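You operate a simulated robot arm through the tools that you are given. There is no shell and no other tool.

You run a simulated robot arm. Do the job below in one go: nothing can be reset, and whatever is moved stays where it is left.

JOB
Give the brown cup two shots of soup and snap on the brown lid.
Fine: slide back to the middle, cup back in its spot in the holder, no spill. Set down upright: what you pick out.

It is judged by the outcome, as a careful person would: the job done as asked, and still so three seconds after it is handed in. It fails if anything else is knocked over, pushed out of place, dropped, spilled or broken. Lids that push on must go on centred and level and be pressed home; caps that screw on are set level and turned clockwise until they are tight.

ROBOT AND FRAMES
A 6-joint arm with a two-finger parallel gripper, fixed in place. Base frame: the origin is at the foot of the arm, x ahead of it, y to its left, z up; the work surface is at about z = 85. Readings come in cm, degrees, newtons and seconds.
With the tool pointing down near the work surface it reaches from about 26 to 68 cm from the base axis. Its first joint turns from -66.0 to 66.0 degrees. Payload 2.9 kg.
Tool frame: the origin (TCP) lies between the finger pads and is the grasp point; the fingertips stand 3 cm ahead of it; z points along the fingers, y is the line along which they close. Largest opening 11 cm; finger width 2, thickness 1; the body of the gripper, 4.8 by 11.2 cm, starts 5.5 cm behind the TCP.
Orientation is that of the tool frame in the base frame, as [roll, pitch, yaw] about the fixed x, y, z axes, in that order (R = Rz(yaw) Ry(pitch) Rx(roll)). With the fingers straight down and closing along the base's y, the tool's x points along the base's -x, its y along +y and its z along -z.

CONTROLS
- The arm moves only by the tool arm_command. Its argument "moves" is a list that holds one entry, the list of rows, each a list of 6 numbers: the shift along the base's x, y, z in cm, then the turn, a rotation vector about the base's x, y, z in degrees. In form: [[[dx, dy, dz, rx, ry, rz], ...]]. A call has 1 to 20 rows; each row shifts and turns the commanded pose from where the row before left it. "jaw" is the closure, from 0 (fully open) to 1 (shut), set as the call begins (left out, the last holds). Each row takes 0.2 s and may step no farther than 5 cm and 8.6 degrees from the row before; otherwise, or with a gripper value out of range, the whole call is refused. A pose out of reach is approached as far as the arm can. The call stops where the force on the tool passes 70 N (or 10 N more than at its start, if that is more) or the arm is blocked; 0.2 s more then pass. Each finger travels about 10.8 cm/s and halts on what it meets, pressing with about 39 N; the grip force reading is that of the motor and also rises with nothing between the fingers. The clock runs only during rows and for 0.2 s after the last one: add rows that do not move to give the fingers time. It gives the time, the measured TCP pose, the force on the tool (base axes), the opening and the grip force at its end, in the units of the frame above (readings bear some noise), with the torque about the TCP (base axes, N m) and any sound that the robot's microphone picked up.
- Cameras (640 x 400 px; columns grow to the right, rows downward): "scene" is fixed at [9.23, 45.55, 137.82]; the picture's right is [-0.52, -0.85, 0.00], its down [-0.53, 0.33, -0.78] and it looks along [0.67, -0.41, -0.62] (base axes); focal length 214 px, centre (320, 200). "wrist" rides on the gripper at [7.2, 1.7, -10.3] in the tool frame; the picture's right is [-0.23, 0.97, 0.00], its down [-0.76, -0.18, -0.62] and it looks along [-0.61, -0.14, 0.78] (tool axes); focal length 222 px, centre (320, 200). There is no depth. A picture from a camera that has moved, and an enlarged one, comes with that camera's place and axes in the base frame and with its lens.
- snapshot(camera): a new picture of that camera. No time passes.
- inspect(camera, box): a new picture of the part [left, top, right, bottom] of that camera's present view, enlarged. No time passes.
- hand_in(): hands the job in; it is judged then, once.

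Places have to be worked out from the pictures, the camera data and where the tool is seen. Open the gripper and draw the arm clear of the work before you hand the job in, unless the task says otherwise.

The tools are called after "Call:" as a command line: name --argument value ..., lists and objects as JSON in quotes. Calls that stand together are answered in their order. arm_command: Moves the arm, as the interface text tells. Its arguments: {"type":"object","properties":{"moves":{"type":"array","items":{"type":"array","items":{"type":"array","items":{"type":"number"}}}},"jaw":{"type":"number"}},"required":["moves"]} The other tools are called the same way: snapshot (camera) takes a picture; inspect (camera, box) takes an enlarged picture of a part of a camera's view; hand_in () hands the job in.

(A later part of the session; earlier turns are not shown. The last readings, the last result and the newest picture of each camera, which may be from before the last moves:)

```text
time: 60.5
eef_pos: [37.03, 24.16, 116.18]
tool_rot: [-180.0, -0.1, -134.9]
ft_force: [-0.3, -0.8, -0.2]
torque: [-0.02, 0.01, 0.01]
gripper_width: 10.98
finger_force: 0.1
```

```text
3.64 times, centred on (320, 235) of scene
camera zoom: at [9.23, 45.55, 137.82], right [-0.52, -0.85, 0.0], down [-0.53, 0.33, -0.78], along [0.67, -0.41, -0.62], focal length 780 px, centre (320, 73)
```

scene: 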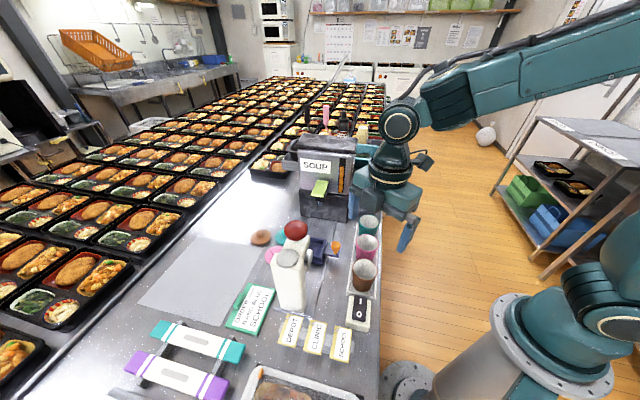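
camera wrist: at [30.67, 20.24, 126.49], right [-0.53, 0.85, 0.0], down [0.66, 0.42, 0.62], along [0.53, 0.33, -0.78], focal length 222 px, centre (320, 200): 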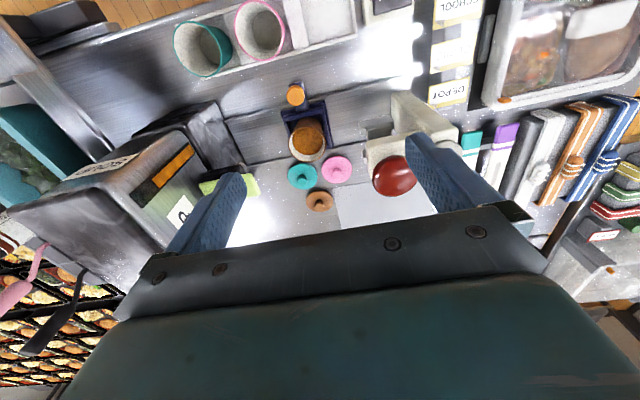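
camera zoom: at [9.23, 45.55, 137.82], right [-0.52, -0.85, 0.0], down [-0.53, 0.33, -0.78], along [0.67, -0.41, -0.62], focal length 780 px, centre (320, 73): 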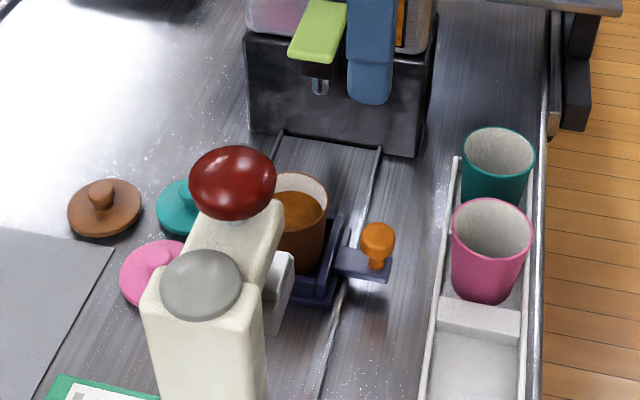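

The slide is at the middle and the cup undisturbed. I zoom on the lids to measure the brown one.

Call:
inspect --camera "wrist" --box '[260, 100, 400, 225]'

Call:
inspect --camera "scene" --box '[235, 210, 315, 270]'

```text
3.20 times, centred on (330, 162) of wrist
camera zoom: at [30.67, 20.24, 126.49], right [-0.53, 0.85, 0.0], down [0.66, 0.42, 0.62], along [0.53, 0.33, -0.78], focal length 711 px, centre (288, 320)
```

zoom: 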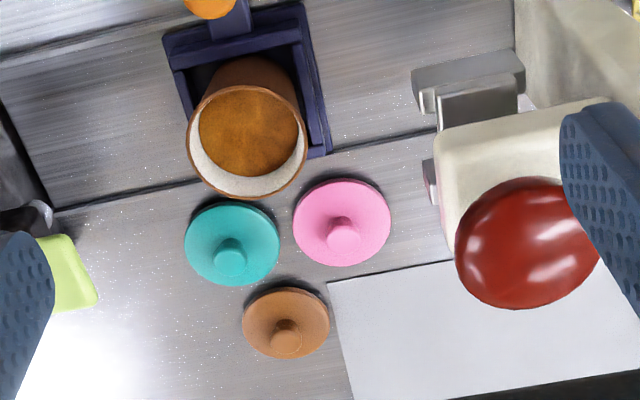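

```text
6.67 times, centred on (275, 240) of scene
camera zoom: at [9.23, 45.55, 137.82], right [-0.52, -0.85, 0.0], down [-0.53, 0.33, -0.78], along [0.67, -0.41, -0.62], focal length 1430 px, centre (620, -67)
```

zoom: 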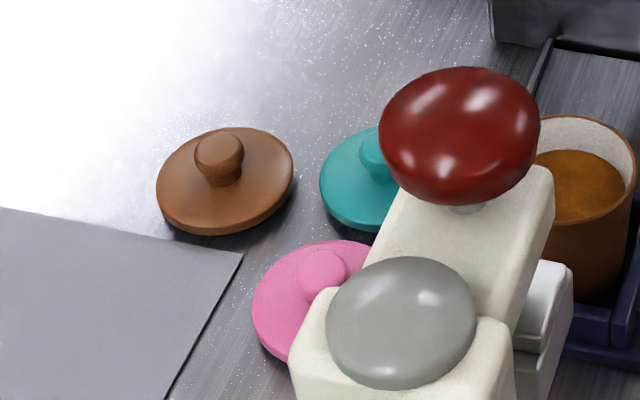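

The brown lid centre is at about (58.65, 37.6), roughly 69.7 cm out and past the straight-down reach. I approach with the tool tilted 15° outward and closing crosswise, and will keep that same orientation when placing so the lid stays level.

Call:
arm_command --moves '[[[2, 1.2, 0, 0, 0, -6.2], [3.5, 2.2, 0, 0, 0, -6.1], [3.5, 2.2, 0, 4.04, -6.32, 0], [3.5, 2.2, 0, 4.04, -6.32, 0], [3.5, 2.2, 0, 0, 0, 0], [3.0, 1.9, -3, 0, 0, 0], [1.5, 0.9, -5, 0, 0, 0], [0.3, 0.2, -5, 0, 0, 0], [0, 0, 0, 0, 0, 0], [0, 0, 0, 0, 0, 0]]]' --jaw 0.55

Call:
snapshot --camera "wrist"

Call:
snapshot --camera "scene"

```text
refused: row 7 steps farther than a row can; nothing moved
```

```text
taken
camera wrist: at [30.67, 20.24, 126.49], right [-0.53, 0.85, 0.0], down [0.66, 0.42, 0.62], along [0.53, 0.33, -0.78], focal length 222 px, centre (320, 200)
```

wrist: 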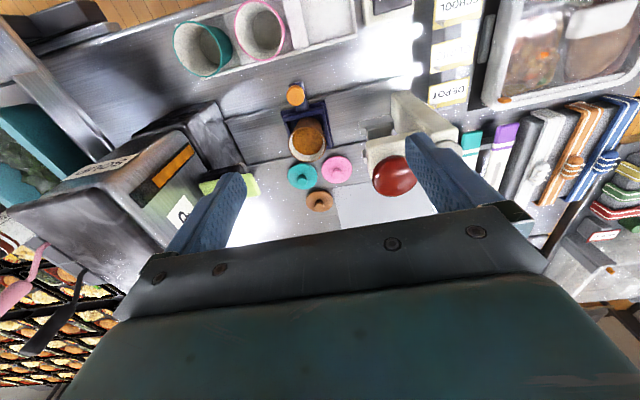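

```text
taken
```

scene: 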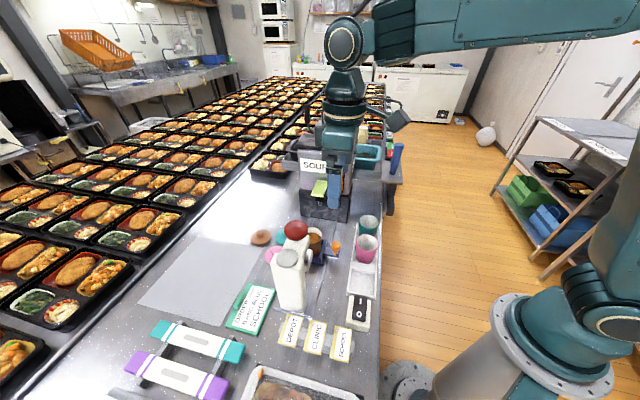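

Nothing moved because one row was too long. I resend the approach with smaller steps.

Call:
arm_command --moves '[[[2, 1.2, 0, 0, 0, -6.2], [3.5, 2.2, 0, 0, 0, -6.1], [3.5, 2.2, 0, 4.04, -6.32, 0], [3.5, 2.2, 0, 4.04, -6.32, 0], [3.5, 2.2, 0, 0, 0, 0], [3.0, 1.9, -2, 0, 0, 0], [1.5, 0.9, -4, 0, 0, 0], [0.3, 0.2, -4, 0, 0, 0], [0, 0, -3, 0, 0, 0], [0, 0, 0, 0, 0, 0], [0, 0, 0, 0, 0, 0]]]' --jaw 0.55

Call:
snapshot --camera "wrist"

Call:
snapshot --camera "scene"

```text
time: 62.9
eef_pos: [57.8, 37.01, 103.0]
tool_rot: [-179.8, 14.9, -147.1]
ft_force: [-0.1, 0.6, -0.9]
torque: [0.0, -0.01, -0.01]
gripper_width: 4.97
finger_force: 0.0
```

```text
taken
camera wrist: at [48.78, 33.22, 111.05], right [-0.34, 0.94, 0.06], down [0.58, 0.16, 0.8], along [0.74, 0.31, -0.6], focal length 222 px, centre (320, 200)
```

wrist: 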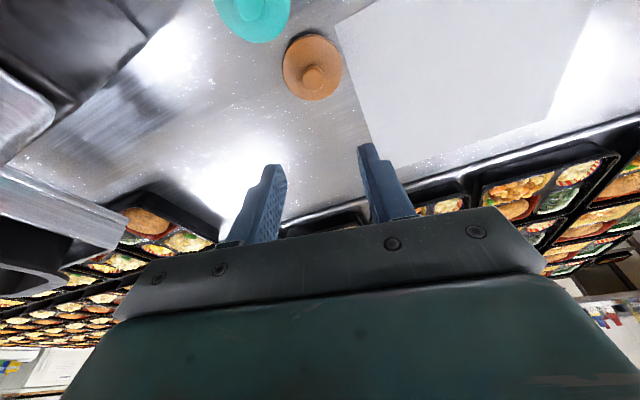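

```text
taken
```

scene: 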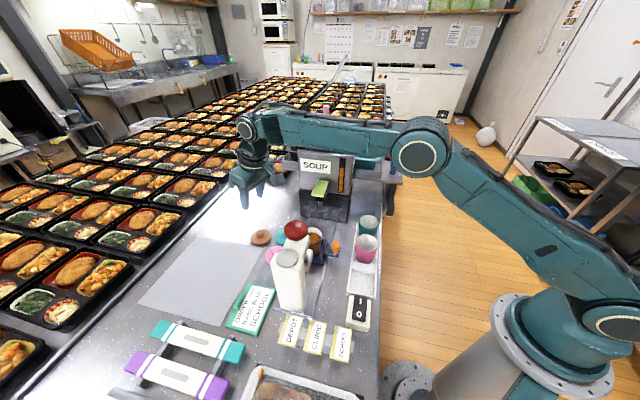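

The arm reaches with the tilt. I zoom to align the fingers with the lid's knob.

Call:
inspect --camera "wrist" --box '[250, 20, 380, 120]'

```text
4.00 times, centred on (315, 70) of wrist
camera zoom: at [48.78, 33.22, 111.05], right [-0.34, 0.94, 0.06], down [0.58, 0.16, 0.8], along [0.74, 0.31, -0.6], focal length 888 px, centre (340, 720)
```

zoom: 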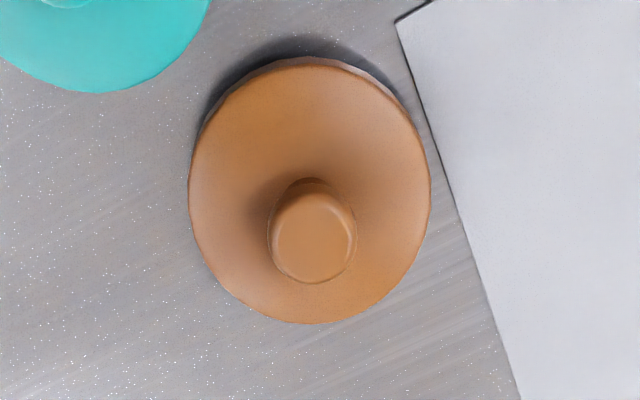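

The lid's knob is at (58.55, 37.62) with its top near z 88. I adjust slightly and descend to just above it.

Call:
arm_command --moves '[[[0.2, 0.2, 0, 0, 0, 0], [0, 0, -4, 0, 0, 0], [0, 0, -4, 0, 0, 0], [0, 0, -2, 0, 0, 0], [0, 0, 0, 0, 0, 0]]]'

Call:
snapshot --camera "wrist"

Call:
inspect --camera "scene" --box '[220, 180, 320, 270]'

```text
time: 64.0
eef_pos: [57.88, 37.42, 92.96]
tool_rot: [-179.9, 14.9, -147.1]
ft_force: [0.0, 0.5, 1.0]
torque: [-0.01, 0.01, -0.02]
gripper_width: 4.95
finger_force: 0.0
```

```text
taken
camera wrist: at [48.88, 33.58, 101.05], right [-0.34, 0.94, 0.06], down [0.58, 0.16, 0.8], along [0.74, 0.31, -0.6], focal length 222 px, centre (320, 200)
```

wrist: 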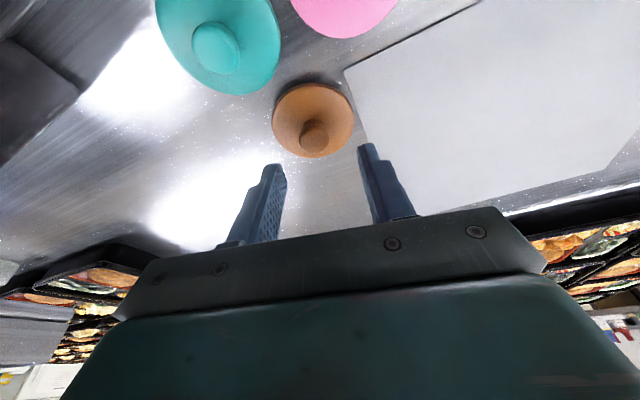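

```text
4.44 times, centred on (270, 225) of scene
camera zoom: at [9.23, 45.55, 137.82], right [-0.52, -0.85, 0.0], down [-0.53, 0.33, -0.78], along [0.67, -0.41, -0.62], focal length 953 px, centre (542, 89)
```

zoom: 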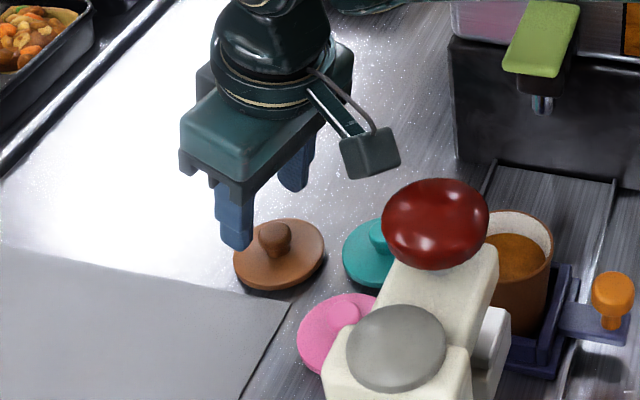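

I zoom on the lid and fingertips for the final alignment.

Call:
inspect --camera "wrist" --box '[250, 60, 410, 180]'

```text
3.33 times, centred on (330, 120) of wrist
camera zoom: at [48.88, 33.58, 101.05], right [-0.34, 0.94, 0.06], down [0.58, 0.16, 0.8], along [0.74, 0.31, -0.6], focal length 740 px, centre (287, 467)
```

zoom: 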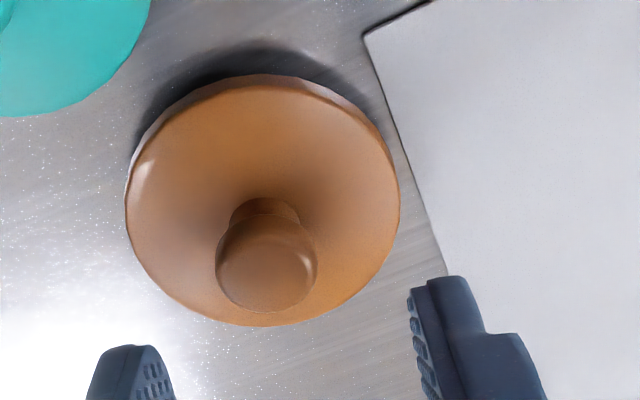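

The fingers need a shift of about 0.25 cm. I correct, then descend so the tips straddle the lid's knob just above the disc.

Call:
arm_command --moves '[[[0.2, -0.15, -1, 0, 0, 0], [0, 0, -1.2, 0, 0, 0], [0, 0, -0.6, 0, 0, 0], [0, 0, -0.4, 0, 0, 0], [0, 0, 0, 0, 0, 0]]]'

Call:
inspect --camera "wrist" --box '[230, 90, 420, 210]'

Call:
inspect --camera "scene" --box '[230, 200, 300, 260]'

```text
time: 65.2
eef_pos: [58.25, 37.21, 89.76]
tool_rot: [-179.8, 15.0, -147.1]
ft_force: [-0.4, -0.2, -0.1]
torque: [0.02, -0.02, 0.01]
gripper_width: 4.97
finger_force: 0.0
```

```text
3.33 times, centred on (325, 150) of wrist
camera zoom: at [49.17, 33.38, 97.88], right [-0.34, 0.94, 0.06], down [0.58, 0.16, 0.8], along [0.74, 0.31, -0.6], focal length 740 px, centre (303, 367)
```

zoom: 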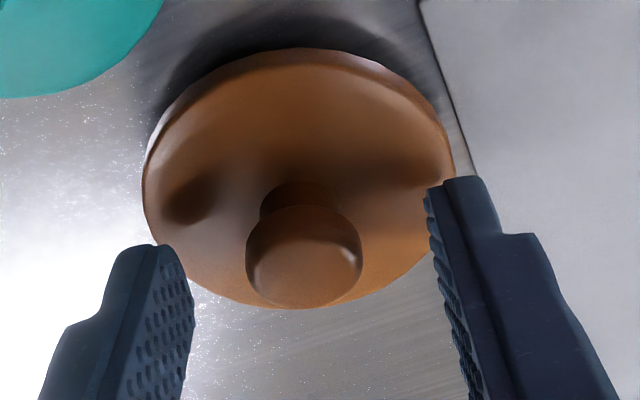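

```text
6.67 times, centred on (265, 230) of scene
camera zoom: at [9.23, 45.55, 137.82], right [-0.52, -0.85, 0.0], down [-0.53, 0.33, -0.78], along [0.67, -0.41, -0.62], focal length 1430 px, centre (687, 0)
```

zoom: 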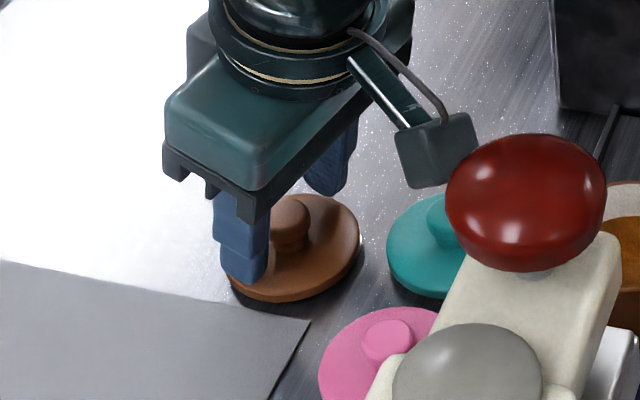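

The knob is centred between the fingertips. I lower 0.25 cm more and close gently on it.

Call:
arm_command --moves '[[[0, 0, -0.25, 0, 0, 0], [0, 0, 0, 0, 0, 0]]]'

Call:
arm_command --moves '[[[0, 0, 0, 0, 0, 0], [0, 0, 0, 0, 0, 0], [0, 0, 0, 0, 0, 0]]]' --jaw 0.9

Call:
inspect --camera "wrist" --box '[230, 90, 420, 210]'

```text
time: 65.8
eef_pos: [58.14, 37.13, 89.61]
tool_rot: [-179.8, 15.0, -147.1]
ft_force: [0.7, 0.7, 0.3]
torque: [0.0, 0.01, 0.02]
gripper_width: 4.93
finger_force: 0.0
```

```text
time: 66.7
eef_pos: [58.33, 37.15, 89.52]
tool_rot: [-179.8, 14.9, -147.2]
ft_force: [-0.3, -0.2, 0.8]
torque: [0.05, -0.02, 0.04]
gripper_width: 1.51
finger_force: 39.4
```

```text
3.33 times, centred on (325, 150) of wrist
camera zoom: at [49.19, 33.36, 97.69], right [-0.34, 0.94, 0.06], down [0.58, 0.16, 0.8], along [0.74, 0.31, -0.6], focal length 740 px, centre (303, 367)
```

zoom: 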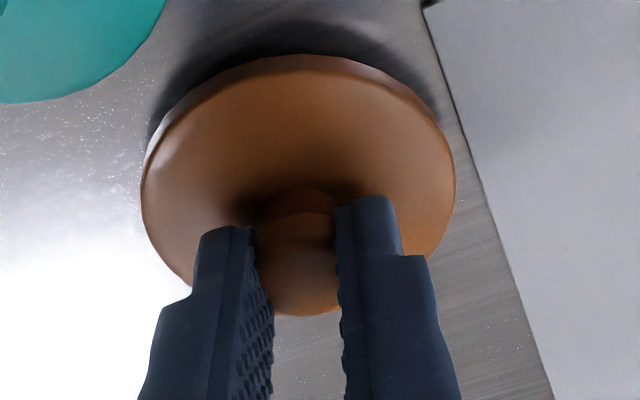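

The lid knob is gripped. I lift slowly, keeping the tool's orientation, and check that the lid comes up level.

Call:
arm_command --moves '[[[0, 0, 0.3, 0, 0, 0], [0, 0, 0.7, 0, 0, 0], [0, 0, 1.5, 0, 0, 0], [0, 0, 2, 0, 0, 0], [0, 0, 2.5, 0, 0, 0], [0, 0, 0, 0, 0, 0]]]'

Call:
inspect --camera "wrist" --box '[200, 80, 440, 230]'

Call:
inspect --camera "scene" --box '[220, 170, 310, 250]'

```text
time: 68.0
eef_pos: [58.07, 36.98, 96.82]
tool_rot: [-179.8, 15.0, -147.1]
ft_force: [0.1, -0.2, 0.0]
torque: [0.03, -0.01, 0.0]
gripper_width: 1.49
finger_force: 39.2
```

```text
2.67 times, centred on (320, 155) of wrist
camera zoom: at [49.05, 33.26, 104.84], right [-0.34, 0.94, 0.06], down [0.58, 0.16, 0.8], along [0.74, 0.31, -0.6], focal length 592 px, centre (320, 320)
```

zoom: 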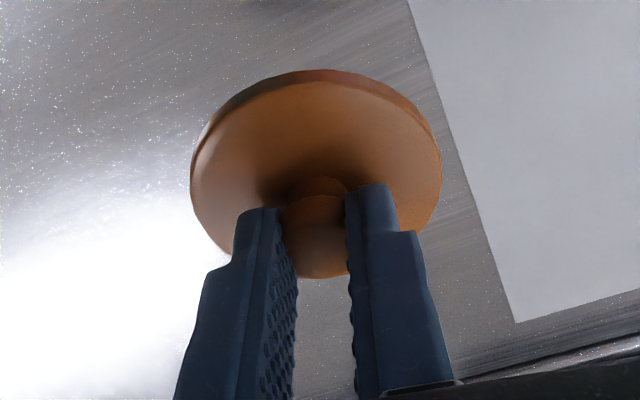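

```text
5.00 times, centred on (265, 210) of scene
camera zoom: at [9.23, 45.55, 137.82], right [-0.52, -0.85, 0.0], down [-0.53, 0.33, -0.78], along [0.67, -0.41, -0.62], focal length 1072 px, centre (595, 150)
```

zoom: 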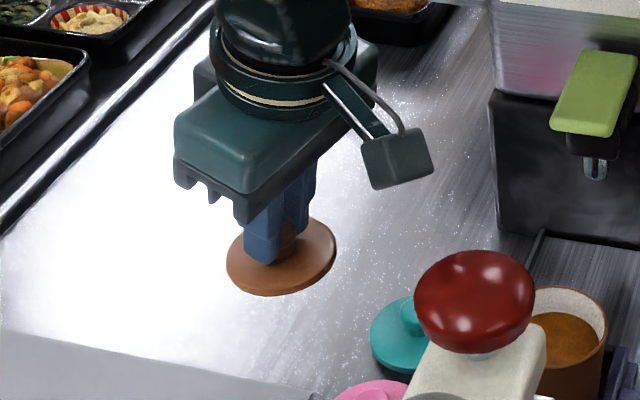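

The lid hangs exactly as gripped, with no slip, so it is level. I carry it above the cup, which I measure at (44.9, 26.77), keeping the orientation fixed.

Call:
arm_command --moves '[[[0, 0, 3, 0, 0, 0], [0, 0, 4, 0, 0, 0], [-1.5, -1.2, 0, 0, 0, 0], [-2.5, -1.95, 0, 0, 0, 0], [-2.5, -1.95, 0, 0, 0, 0], [-2.5, -1.95, 0, 0, 0, 0], [-2.5, -1.9, 0, 0, 0, 0], [-1.5, -1.15, 0, 0, 0, 0], [-0.7, -0.5, 0, 0, 0, 0], [0, 0, 0, 0, 0, 0]]]'

Call:
snapshot --camera "wrist"

Call:
inspect --camera "scene" --box '[260, 170, 380, 280]'

```text
time: 70.2
eef_pos: [44.36, 26.43, 103.73]
tool_rot: [-179.8, 15.0, -147.2]
ft_force: [0.1, 0.3, -0.4]
torque: [-0.01, -0.01, 0.02]
gripper_width: 1.76
finger_force: 39.2
```

```text
taken
camera wrist: at [35.37, 22.71, 111.75], right [-0.34, 0.94, 0.06], down [0.58, 0.16, 0.8], along [0.74, 0.31, -0.6], focal length 222 px, centre (320, 200)
```

wrist: 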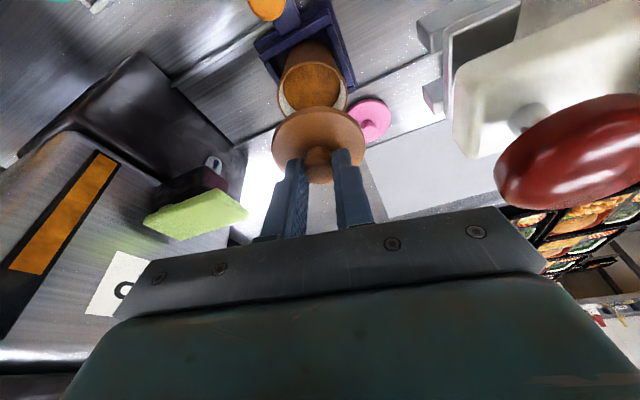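

```text
3.64 times, centred on (320, 225) of scene
camera zoom: at [9.23, 45.55, 137.82], right [-0.52, -0.85, 0.0], down [-0.53, 0.33, -0.78], along [0.67, -0.41, -0.62], focal length 780 px, centre (320, 109)
```

zoom: 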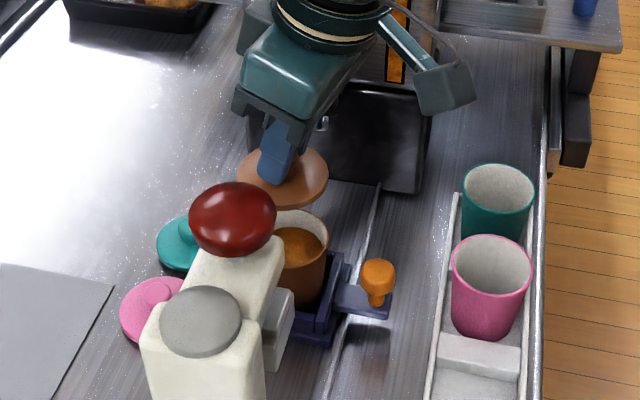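

The grip width changed from 1.49 to 1.76 cm, so the knob may have shifted in the pads. I zoom in to check the lid's attitude.

Call:
inspect --camera "wrist" --box '[200, 80, 440, 230]'

Call:
inspect --camera "scene" --box '[295, 190, 355, 250]'

```text
2.67 times, centred on (320, 155) of wrist
camera zoom: at [35.37, 22.71, 111.75], right [-0.34, 0.94, 0.06], down [0.58, 0.16, 0.8], along [0.74, 0.31, -0.6], focal length 592 px, centre (320, 320)
```

zoom: 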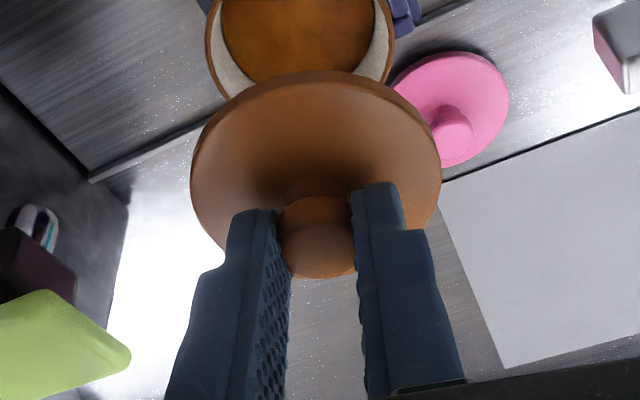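

```text
6.67 times, centred on (325, 220) of scene
camera zoom: at [9.23, 45.55, 137.82], right [-0.52, -0.85, 0.0], down [-0.53, 0.33, -0.78], along [0.67, -0.41, -0.62], focal length 1430 px, centre (287, 67)
```

zoom: 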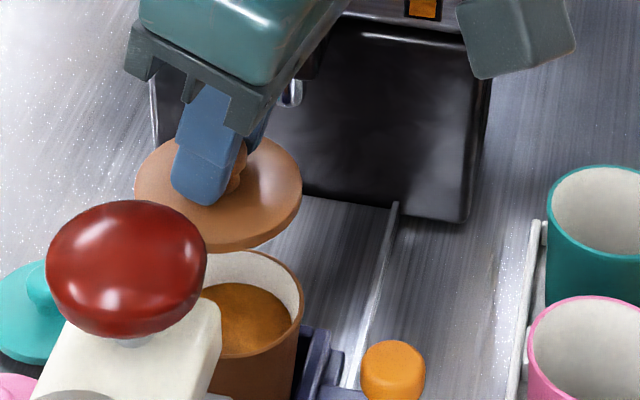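

The lid's attitude in the gripper looks unchanged. I zoom on the cup and lid together to line up their centres.

Call:
inspect --camera "wrist" --box '[230, 20, 410, 190]'

```text
2.35 times, centred on (320, 105) of wrist
camera zoom: at [35.37, 22.71, 111.75], right [-0.34, 0.94, 0.06], down [0.58, 0.16, 0.8], along [0.74, 0.31, -0.6], focal length 523 px, centre (320, 424)
```

zoom: 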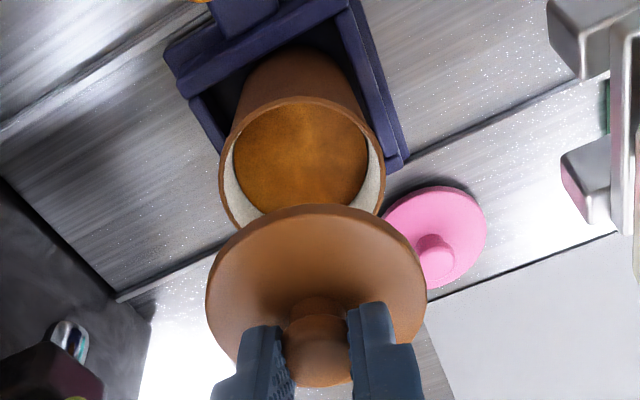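

The lid sits about (0.1, 0.3) cm past the cup centre in both views. I correct by (-0.12, -0.27) and lower to about 2 cm above the rim to re-check.

Call:
arm_command --moves '[[[-0.12, -0.27, 0, 0, 0, 0], [0, 0, -1.5, 0, 0, 0], [0, 0, -1.5, 0, 0, 0], [0, 0, -1.2, 0, 0, 0], [0, 0, 0, 0, 0, 0]]]'

Call:
inspect --camera "wrist" --box '[230, 30, 410, 190]'

Call:
inspect --camera "scene" --box '[295, 200, 355, 260]'

```text
time: 71.5
eef_pos: [44.38, 26.21, 99.34]
tool_rot: [-179.8, 15.1, -147.1]
ft_force: [-0.5, 0.1, 0.6]
torque: [0.0, 0.02, 0.03]
gripper_width: 1.79
finger_force: 39.1
```

```text
2.50 times, centred on (320, 110) of wrist
camera zoom: at [35.32, 22.44, 107.41], right [-0.34, 0.94, 0.06], down [0.58, 0.16, 0.8], along [0.74, 0.31, -0.6], focal length 555 px, centre (320, 425)
```

zoom: 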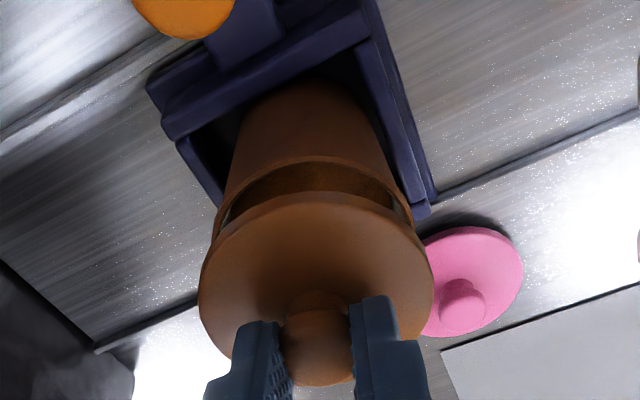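

```text
6.67 times, centred on (325, 230) of scene
camera zoom: at [9.23, 45.55, 137.82], right [-0.52, -0.85, 0.0], down [-0.53, 0.33, -0.78], along [0.67, -0.41, -0.62], focal length 1430 px, centre (287, 0)
```

zoom: 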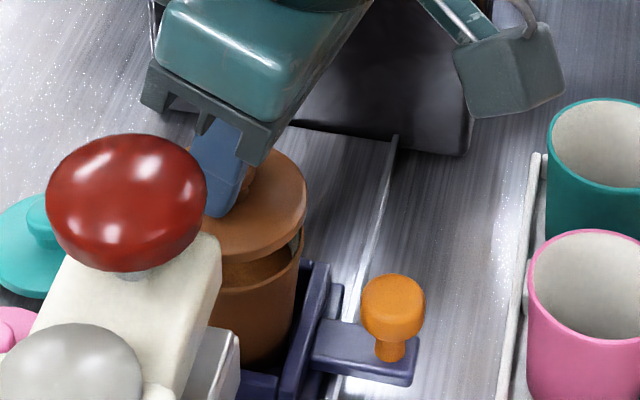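

The lid and cup centres now agree within about 1 mm in both views. I lower gently until the lid touches the rim.

Call:
arm_command --moves '[[[0.05, 0, -0.7, 0, 0, 0], [0, 0, -0.5, 0, 0, 0], [0, 0, -0.3, 0, 0, 0], [0, 0, 0, 0, 0, 0]]]'

Call:
arm_command --moves '[[[0, 0, -0.2, 0, 0, 0], [0, 0, 0, 0, 0, 0]]]'

Call:
inspect --camera "wrist" --box '[230, 50, 410, 200]'

Call:
inspect --camera "scene" --box '[295, 200, 355, 260]'

```text
time: 72.5
eef_pos: [44.35, 26.36, 97.82]
tool_rot: [-179.8, 15.1, -147.2]
ft_force: [0.8, -0.4, -0.1]
torque: [-0.03, -0.02, 0.02]
gripper_width: 1.79
finger_force: 38.7
```

```text
time: 73.0
eef_pos: [44.43, 26.17, 97.81]
tool_rot: [-179.8, 15.0, -147.1]
ft_force: [1.0, -1.1, 0.3]
torque: [-0.03, 0.01, 0.02]
gripper_width: 1.77
finger_force: 39.2
```

```text
2.67 times, centred on (320, 125) of wrist
camera zoom: at [35.38, 22.5, 105.78], right [-0.34, 0.94, 0.06], down [0.58, 0.16, 0.8], along [0.74, 0.31, -0.6], focal length 592 px, centre (320, 400)
```

zoom: 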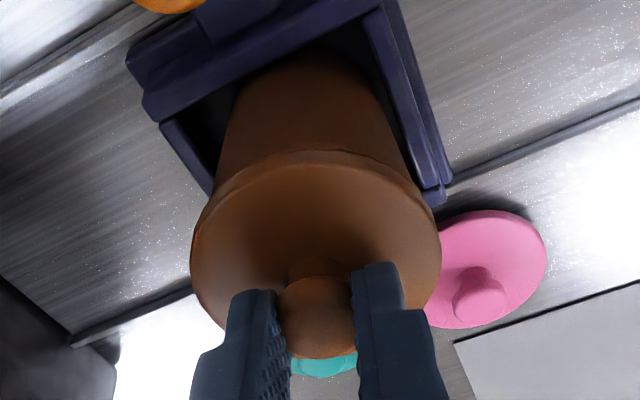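

```text
6.67 times, centred on (325, 230) of scene
camera zoom: at [9.23, 45.55, 137.82], right [-0.52, -0.85, 0.0], down [-0.53, 0.33, -0.78], along [0.67, -0.41, -0.62], focal length 1430 px, centre (287, 0)
```

zoom: 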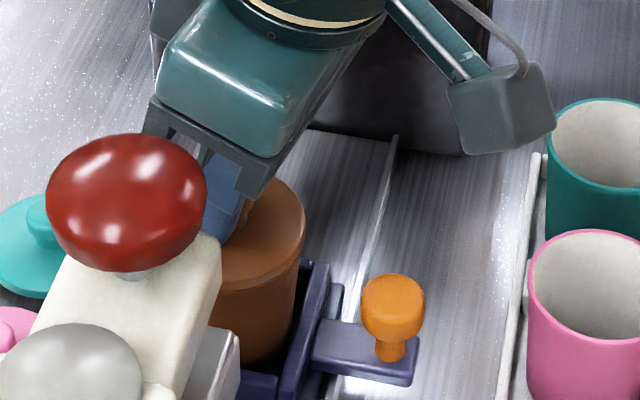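

The lid is just about at the rim with no force yet. I continue in tiny steps.

Call:
arm_command --moves '[[[0, 0, -0.15, 0, 0, 0], [0, 0, 0, 0, 0, 0]]]'

Call:
arm_command --moves '[[[0, 0, -0.15, 0, 0, 0], [0, 0, 0, 0, 0, 0]]]'

```text
time: 73.7
eef_pos: [44.41, 26.15, 97.52]
tool_rot: [-179.7, 15.1, -147.0]
ft_force: [-1.1, 0.2, 3.1]
torque: [-0.01, 0.05, 0.0]
gripper_width: 1.77
finger_force: 39.3
heard: snap
```

```text
time: 74.2
eef_pos: [44.44, 26.26, 97.7]
tool_rot: [-179.9, 15.2, -147.3]
ft_force: [-5.5, -4.0, 18.9]
torque: [-0.23, 0.23, 0.02]
gripper_width: 1.79
finger_force: 39.0
```

I heard a snap at light contact, and now it resists with 19 N. I relieve the pressure and look at how the lid sits.

Call:
arm_command --moves '[[[0, 0, 0.13, 0, 0, 0], [0, 0, 0, 0, 0, 0]]]'

Call:
inspect --camera "scene" --box '[300, 205, 350, 255]'

Call:
inspect --camera "wrist" --box '[230, 50, 410, 200]'

```text
time: 74.8
eef_pos: [44.5, 26.29, 97.54]
tool_rot: [-179.8, 15.0, -147.1]
ft_force: [2.0, 1.2, 7.3]
torque: [0.22, -0.33, 0.0]
gripper_width: 1.79
finger_force: 38.6
```

```text
8.00 times, centred on (325, 230) of scene
camera zoom: at [9.23, 45.55, 137.82], right [-0.52, -0.85, 0.0], down [-0.53, 0.33, -0.78], along [0.67, -0.41, -0.62], focal length 1716 px, centre (280, -40)
```

zoom: 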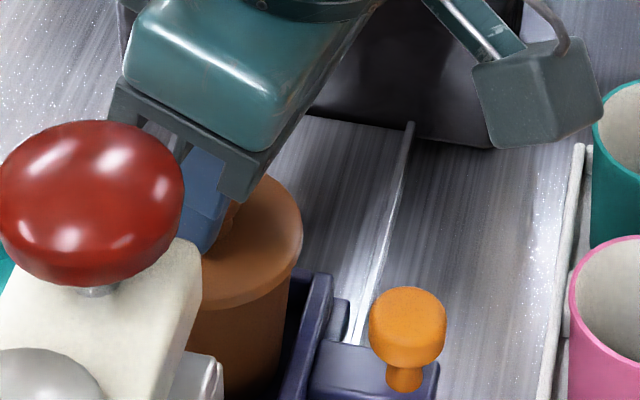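

```text
2.67 times, centred on (320, 125) of wrist
camera zoom: at [35.4, 22.47, 105.64], right [-0.34, 0.94, 0.06], down [0.58, 0.16, 0.8], along [0.74, 0.31, -0.6], focal length 592 px, centre (320, 400)
```

zoom: 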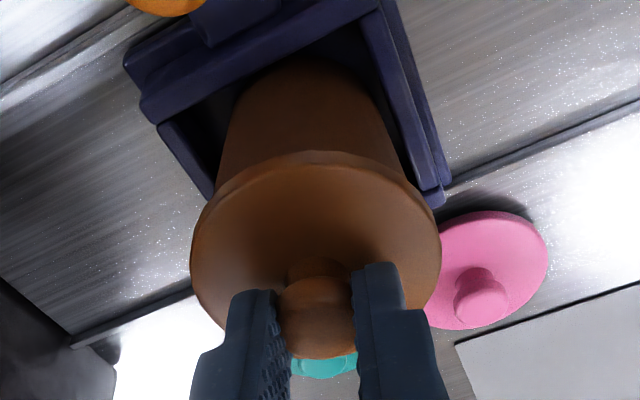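

The lid sits flush and centred on the rim. I release the knob gently and back straight up to view it from the side.

Call:
arm_command --moves '[[[0, 0, 0.05, 0, 0, 0], [0, 0, 0, 0, 0, 0]]]'

Call:
arm_command --moves '[[[0, 0, 0, 0, 0, 0], [0, 0, 0, 0, 0, 0], [0, 0, 0, 0, 0, 0]]]' --jaw 0.6

Call:
arm_command --moves '[[[0, 0, 1, 0, 0, 0], [0, 0, 2, 0, 0, 0], [0, 0, 3, 0, 0, 0], [0, 0, 0, 0, 0, 0]]]'

Call:
snapshot --camera "wrist"

Call:
inspect --camera "scene" --box '[295, 200, 365, 270]'

```text
time: 75.5
eef_pos: [44.38, 26.17, 97.68]
tool_rot: [-179.8, 15.0, -147.1]
ft_force: [0.8, 2.0, 2.7]
torque: [0.15, -0.22, -0.01]
gripper_width: 1.79
finger_force: 39.4
```

```text
time: 76.2
eef_pos: [44.42, 26.24, 97.7]
tool_rot: [-179.8, 15.0, -147.1]
ft_force: [0.9, 0.6, -0.2]
torque: [0.0, 0.01, -0.02]
gripper_width: 4.39
finger_force: 0.1
```

```text
time: 77.2
eef_pos: [44.38, 26.21, 103.63]
tool_rot: [-179.7, 15.1, -147.3]
ft_force: [-0.7, -0.5, -1.0]
torque: [-0.02, 0.0, 0.0]
gripper_width: 4.39
finger_force: 0.0
```

```text
taken
camera wrist: at [35.27, 22.41, 111.7], right [-0.34, 0.94, 0.06], down [0.58, 0.16, 0.8], along [0.74, 0.31, -0.6], focal length 222 px, centre (320, 200)
```

wrist: 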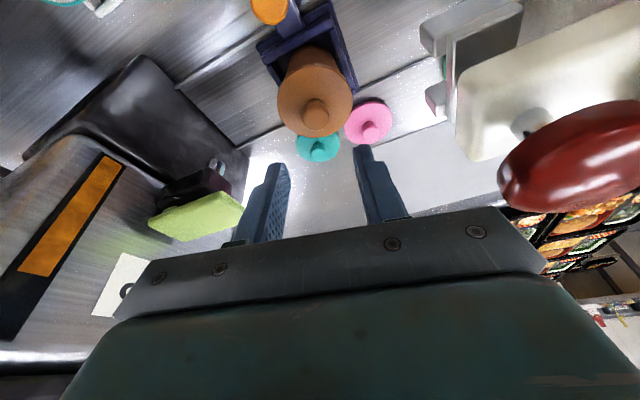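

```text
5.71 times, centred on (330, 235) of scene
camera zoom: at [9.23, 45.55, 137.82], right [-0.52, -0.85, 0.0], down [-0.53, 0.33, -0.78], along [0.67, -0.41, -0.62], focal length 1226 px, centre (263, 0)
```

zoom: 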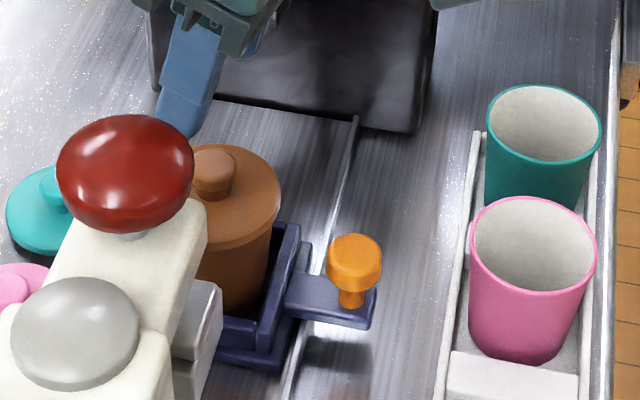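

The lid is on the cup. I zoom in on it from both cameras to judge whether it is level and fully home.

Call:
inspect --camera "wrist" --box '[260, 20, 370, 150]'

Call:
inspect --camera "scene" --box '[310, 215, 350, 255]'

```text
3.08 times, centred on (315, 85) of wrist
camera zoom: at [35.27, 22.41, 111.7], right [-0.34, 0.94, 0.06], down [0.58, 0.16, 0.8], along [0.74, 0.31, -0.6], focal length 684 px, centre (335, 554)
```

zoom: 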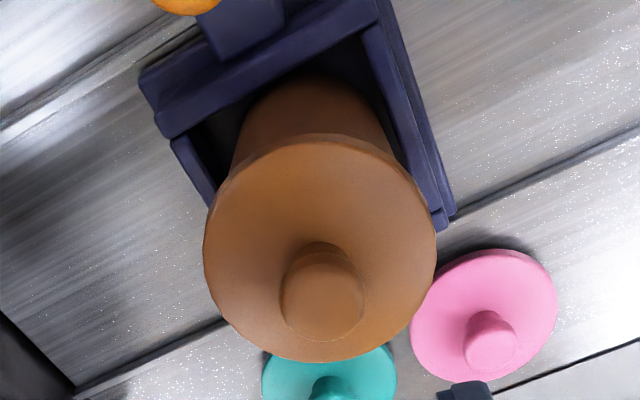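

```text
10.00 times, centred on (330, 235) of scene
camera zoom: at [9.23, 45.55, 137.82], right [-0.52, -0.85, 0.0], down [-0.53, 0.33, -0.78], along [0.67, -0.41, -0.62], focal length 2145 px, centre (220, -150)
```

zoom: 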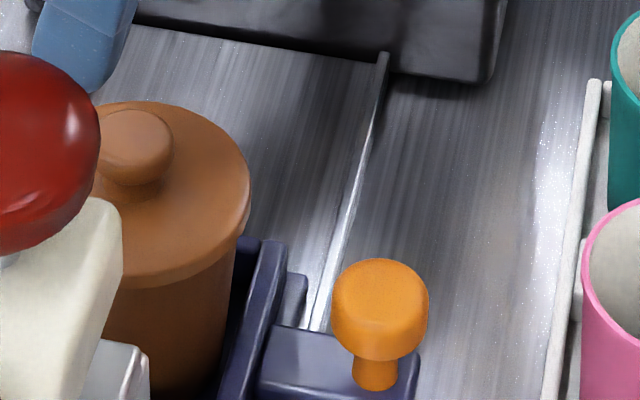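

The lid looks level and centred. To be sure it is pressed home, I bring the tool upright, close the fingers and press straight down on the middle of the lid's knob.

Call:
arm_command --moves '[[[0, 0, 2, 0, 0, 0], [0.2, 0.2, 1, -4.04, 6.32, 0], [0.25, 0.25, 0, -4.04, 6.32, 0], [0, 0, 0, 0, 0, 0], [0, 0, 0, 0, 0, 0]]]' --jaw 1.0

Call:
snapshot --camera "wrist"

Call:
inspect --camera "wrist" --box '[250, 60, 390, 200]'

```text
time: 78.5
eef_pos: [44.86, 26.64, 106.56]
tool_rot: [180.0, 0.0, -147.1]
ft_force: [-0.4, -0.6, 0.4]
torque: [0.02, 0.0, 0.0]
gripper_width: 0.01
finger_force: 37.7
```

```text
taken
camera wrist: at [37.89, 24.19, 116.86], right [-0.34, 0.94, 0.0], down [0.74, 0.26, 0.62], along [0.59, 0.21, -0.78], focal length 222 px, centre (320, 200)
```

wrist: 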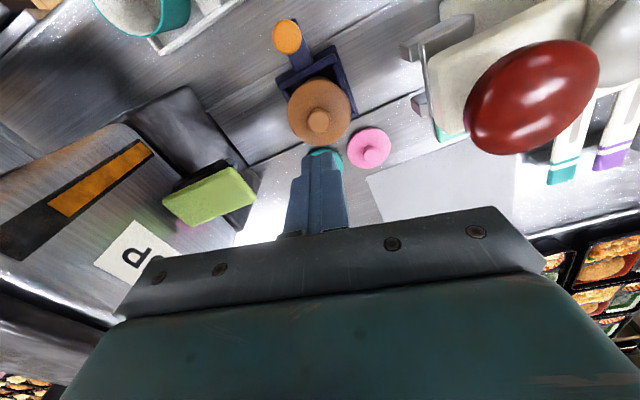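

```text
2.86 times, centred on (320, 130) of wrist
camera zoom: at [37.89, 24.19, 116.86], right [-0.34, 0.94, 0.0], down [0.74, 0.26, 0.62], along [0.59, 0.21, -0.78], focal length 635 px, centre (320, 400)
```

zoom: 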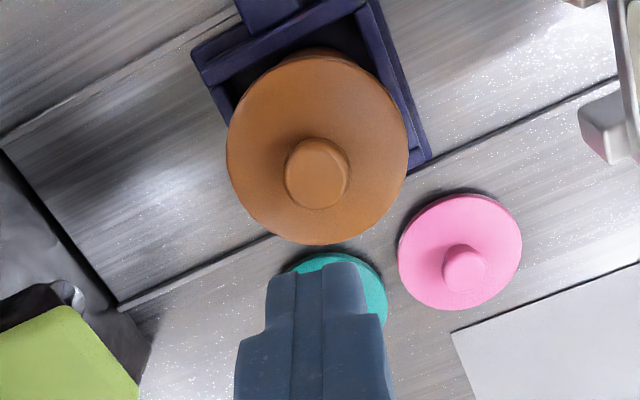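

The finger is aligned over the knob within 1 mm. I come down to just above the knob, then press gradually.

Call:
arm_command --moves '[[[0, 0, -3, 0, 0, 0], [0, 0, -2.5, 0, 0, 0], [0, 0, -1, 0, 0, 0], [0, 0, 0, 0, 0, 0]]]'

Call:
arm_command --moves '[[[0, 0, -0.3, 0, 0, 0], [0, 0, -0.3, 0, 0, 0], [0, 0, 0, 0, 0, 0]]]'

```text
time: 79.5
eef_pos: [44.82, 26.69, 100.12]
tool_rot: [-179.9, 0.0, -147.2]
ft_force: [0.3, 0.6, 0.3]
torque: [0.02, 0.01, -0.02]
gripper_width: 0.0
finger_force: 38.2
```

```text
time: 80.2
eef_pos: [44.89, 26.61, 99.37]
tool_rot: [-179.9, -0.1, -147.2]
ft_force: [0.0, -0.5, 0.1]
torque: [-0.01, -0.04, 0.0]
gripper_width: 0.01
finger_force: 37.8
```

No contact yet at z 99.4. I continue in small steps until the fingertips meet the knob.

Call:
arm_command --moves '[[[0, 0, -0.2, 0, 0, 0], [0, 0, -0.2, 0, 0, 0], [0, 0, 0, 0, 0, 0]]]'

Call:
arm_command --moves '[[[0, 0, -0.15, 0, 0, 0], [0, 0, -0.15, 0, 0, 0], [0, 0, 0, 0, 0, 0]]]'

```text
time: 81.0
eef_pos: [44.83, 26.67, 98.94]
tool_rot: [-179.9, 0.2, -147.2]
ft_force: [0.1, 0.3, -0.3]
torque: [-0.01, -0.02, 0.02]
gripper_width: 0.0
finger_force: 37.5
```

```text
time: 81.8
eef_pos: [45.02, 26.62, 98.96]
tool_rot: [-179.8, 0.3, -147.2]
ft_force: [-1.7, -0.4, 13.3]
torque: [-0.04, 0.04, 0.04]
gripper_width: 0.0
finger_force: 37.6
```

Contact at about z 98.9 with 13 N. I press on toward about 45 N.

Call:
arm_command --moves '[[[0, 0, -0.12, 0, 0, 0], [0, 0, 0, 0, 0, 0]]]'

Call:
arm_command --moves '[[[0, 0, -0.12, 0, 0, 0], [0, 0, 0, 0, 0, 0]]]'

```text
time: 82.5
eef_pos: [44.89, 26.76, 98.99]
tool_rot: [-179.9, 0.5, -147.2]
ft_force: [-3.8, -3.1, 34.0]
torque: [-0.16, 0.2, 0.01]
gripper_width: 0.01
finger_force: 38.4
```

```text
time: 83.0
eef_pos: [44.95, 26.64, 98.94]
tool_rot: [-180.0, 0.5, -147.2]
ft_force: [-4.7, -4.3, 39.5]
torque: [-0.23, 0.27, -0.01]
gripper_width: 0.0
finger_force: 37.8
```

There has been no further movement up to 40 N. I try one more step to about 50 N to confirm it is fully home.

Call:
arm_command --moves '[[[0, 0, -0.1, 0, 0, 0], [0, 0, 0, 0, 0, 0], [0, 0, 0, 0, 0, 0]]]'

```text
time: 83.8
eef_pos: [45.04, 26.81, 98.87]
tool_rot: [-179.9, 0.6, -147.2]
ft_force: [-5.1, -4.6, 44.2]
torque: [-0.29, 0.34, -0.02]
gripper_width: 0.0
finger_force: 37.4
```

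The lid holds firm at 44 N without any further travel, so it is home after the earlier snap. I lift off and check its seating visually.

Call:
arm_command --moves '[[[0, 0, 0.5, 0, 0, 0], [0, 0, 2, 0, 0, 0], [0, 0, 4, 0, 0, 0], [0, 0, 4, 0, 0, 0], [0, 0, 0, 0, 0, 0]]]'

Call:
inspect --camera "wrist" --box '[250, 40, 390, 180]'

Call:
inspect --camera "scene" --box '[310, 215, 350, 255]'

```text
time: 85.0
eef_pos: [44.94, 26.62, 109.06]
tool_rot: [-180.0, 0.1, -147.2]
ft_force: [-0.1, -0.9, 0.7]
torque: [0.04, 0.02, 0.01]
gripper_width: 0.0
finger_force: 38.3
```

```text
2.86 times, centred on (320, 110) of wrist
camera zoom: at [37.98, 24.14, 119.35], right [-0.34, 0.94, 0.0], down [0.74, 0.26, 0.62], along [0.59, 0.21, -0.78], focal length 635 px, centre (320, 457)
```

zoom: 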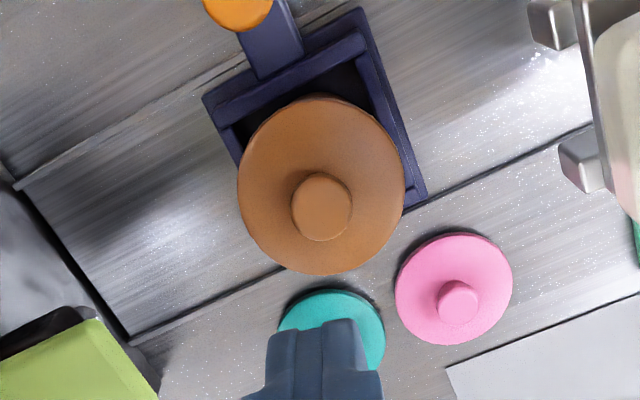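

```text
10.00 times, centred on (330, 235) of scene
camera zoom: at [9.23, 45.55, 137.82], right [-0.52, -0.85, 0.0], down [-0.53, 0.33, -0.78], along [0.67, -0.41, -0.62], focal length 2145 px, centre (220, -150)
```

zoom: 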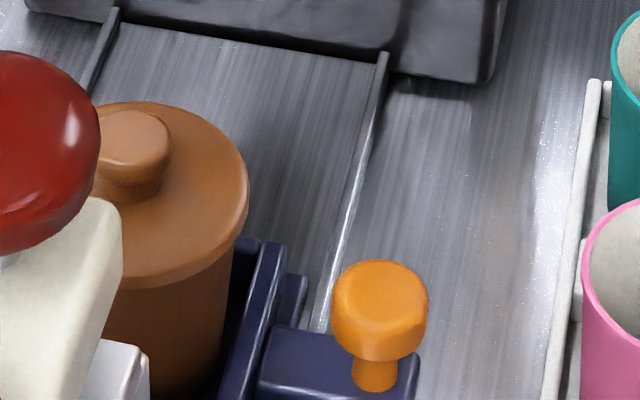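

The lid sits level and flush all round. Next I turn the tool to the yaw used earlier for the cup, open to about 8.7 cm and come down around the lidded cup.

Call:
arm_command --moves '[[[0, 0, 0, 0, 0, 7.8], [0, 0, 0, 0, 0, 7.8], [0, 0, 0, 0, 0, 7.8], [0, 0, 0, 0, 0, 7.8], [0, 0, 0, 0, 0, 7.8], [0, 0, 0, 0, 0, 7.8], [0, 0, 0, 0, 0, 7.8], [0, 0, 0, 0, 0, 7.6], [0, 0, -3, 0, 0, 0], [0, 0, 0, 0, 0, 0]]]' --jaw 0.2

Call:
snapshot --camera "wrist"

Call:
inspect --camera "wrist" --box '[240, 40, 420, 180]'

```text
time: 87.2
eef_pos: [44.96, 26.67, 105.99]
tool_rot: [-180.0, 0.0, -84.9]
ft_force: [-0.2, 0.1, 0.8]
torque: [0.0, 0.02, 0.01]
gripper_width: 8.79
finger_force: 0.1
```

```text
taken
camera wrist: at [43.86, 19.31, 116.31], right [-0.99, 0.14, 0.0], down [0.11, 0.77, 0.62], along [0.09, 0.62, -0.78], focal length 222 px, centre (320, 200)
```

wrist: 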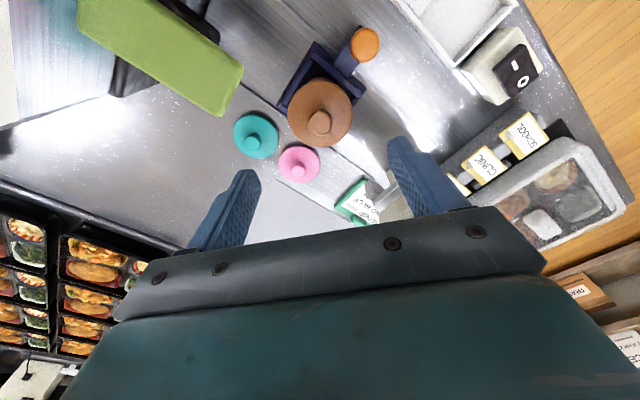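

```text
2.86 times, centred on (330, 110) of wrist
camera zoom: at [43.86, 19.31, 116.31], right [-0.99, 0.14, 0.0], down [0.11, 0.77, 0.62], along [0.09, 0.62, -0.78], focal length 635 px, centre (291, 457)
```

zoom: 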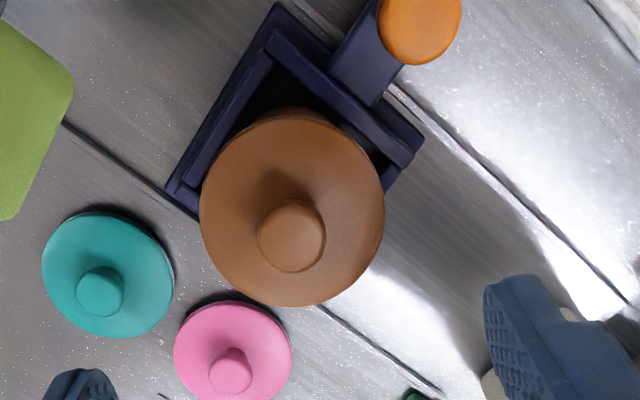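

The lidded cup is centred at (44.8, 26.7), right under the tool. I lower around it.

Call:
arm_command --moves '[[[-0.1, 0, -3, 0, 0, 0], [0, 0, -4, 0, 0, 0], [0, 0, -3, 0, 0, 0], [0, 0, -2, 0, 0, 0], [0, 0, -1, 0, 0, 0], [0, 0, 0, 0, 0, 0]]]'

Call:
snapshot --camera "wrist"

Call:
inspect --camera "scene" --box '[270, 180, 380, 280]'

```text
time: 88.7
eef_pos: [44.76, 26.79, 92.94]
tool_rot: [-180.0, 0.0, -85.0]
ft_force: [-0.7, 0.1, -0.7]
torque: [0.0, 0.01, 0.0]
gripper_width: 8.83
finger_force: 0.1
```

```text
taken
camera wrist: at [43.64, 19.37, 103.22], right [-0.99, 0.14, 0.0], down [0.11, 0.77, 0.62], along [0.09, 0.62, -0.78], focal length 222 px, centre (320, 200)
```

wrist: 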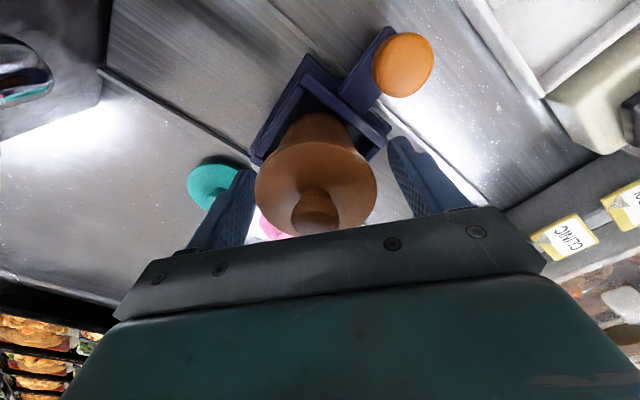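

```text
4.00 times, centred on (325, 230) of scene
camera zoom: at [9.23, 45.55, 137.82], right [-0.52, -0.85, 0.0], down [-0.53, 0.33, -0.78], along [0.67, -0.41, -0.62], focal length 858 px, centre (300, 80)
```

zoom: 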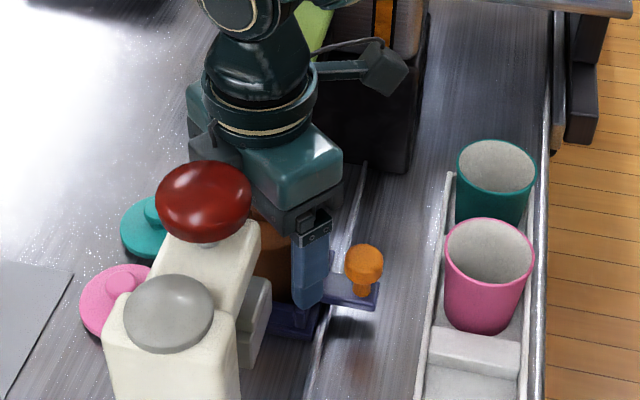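

The fingers straddle the lidded cup. I close on it.

Call:
arm_command --moves '[[[0, 0, 0, 0, 0, 0], [0, 0, 0, 0, 0, 0], [0, 0, 0, 0, 0, 0], [0, 0, 0, 0, 0, 0]]]' --jaw 0.6

Call:
snapshot --camera "wrist"

```text
time: 89.7
eef_pos: [44.76, 26.74, 93.04]
tool_rot: [-179.9, -0.1, -84.9]
ft_force: [-0.3, 0.4, -1.0]
torque: [0.01, 0.01, -0.01]
gripper_width: 6.11
finger_force: 38.4
```

```text
taken
camera wrist: at [43.64, 19.37, 103.25], right [-0.99, 0.14, 0.0], down [0.11, 0.77, 0.62], along [0.09, 0.62, -0.78], focal length 222 px, centre (320, 200)
```

wrist: 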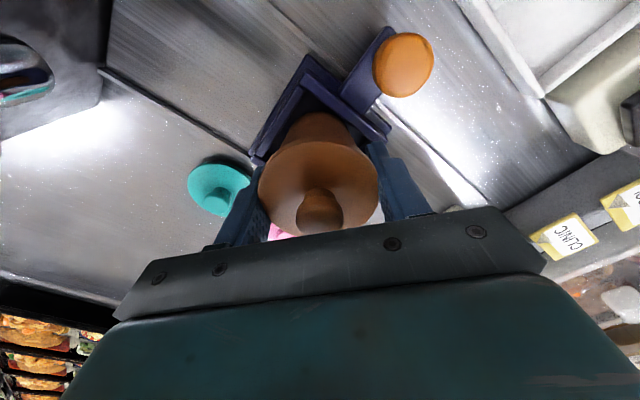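

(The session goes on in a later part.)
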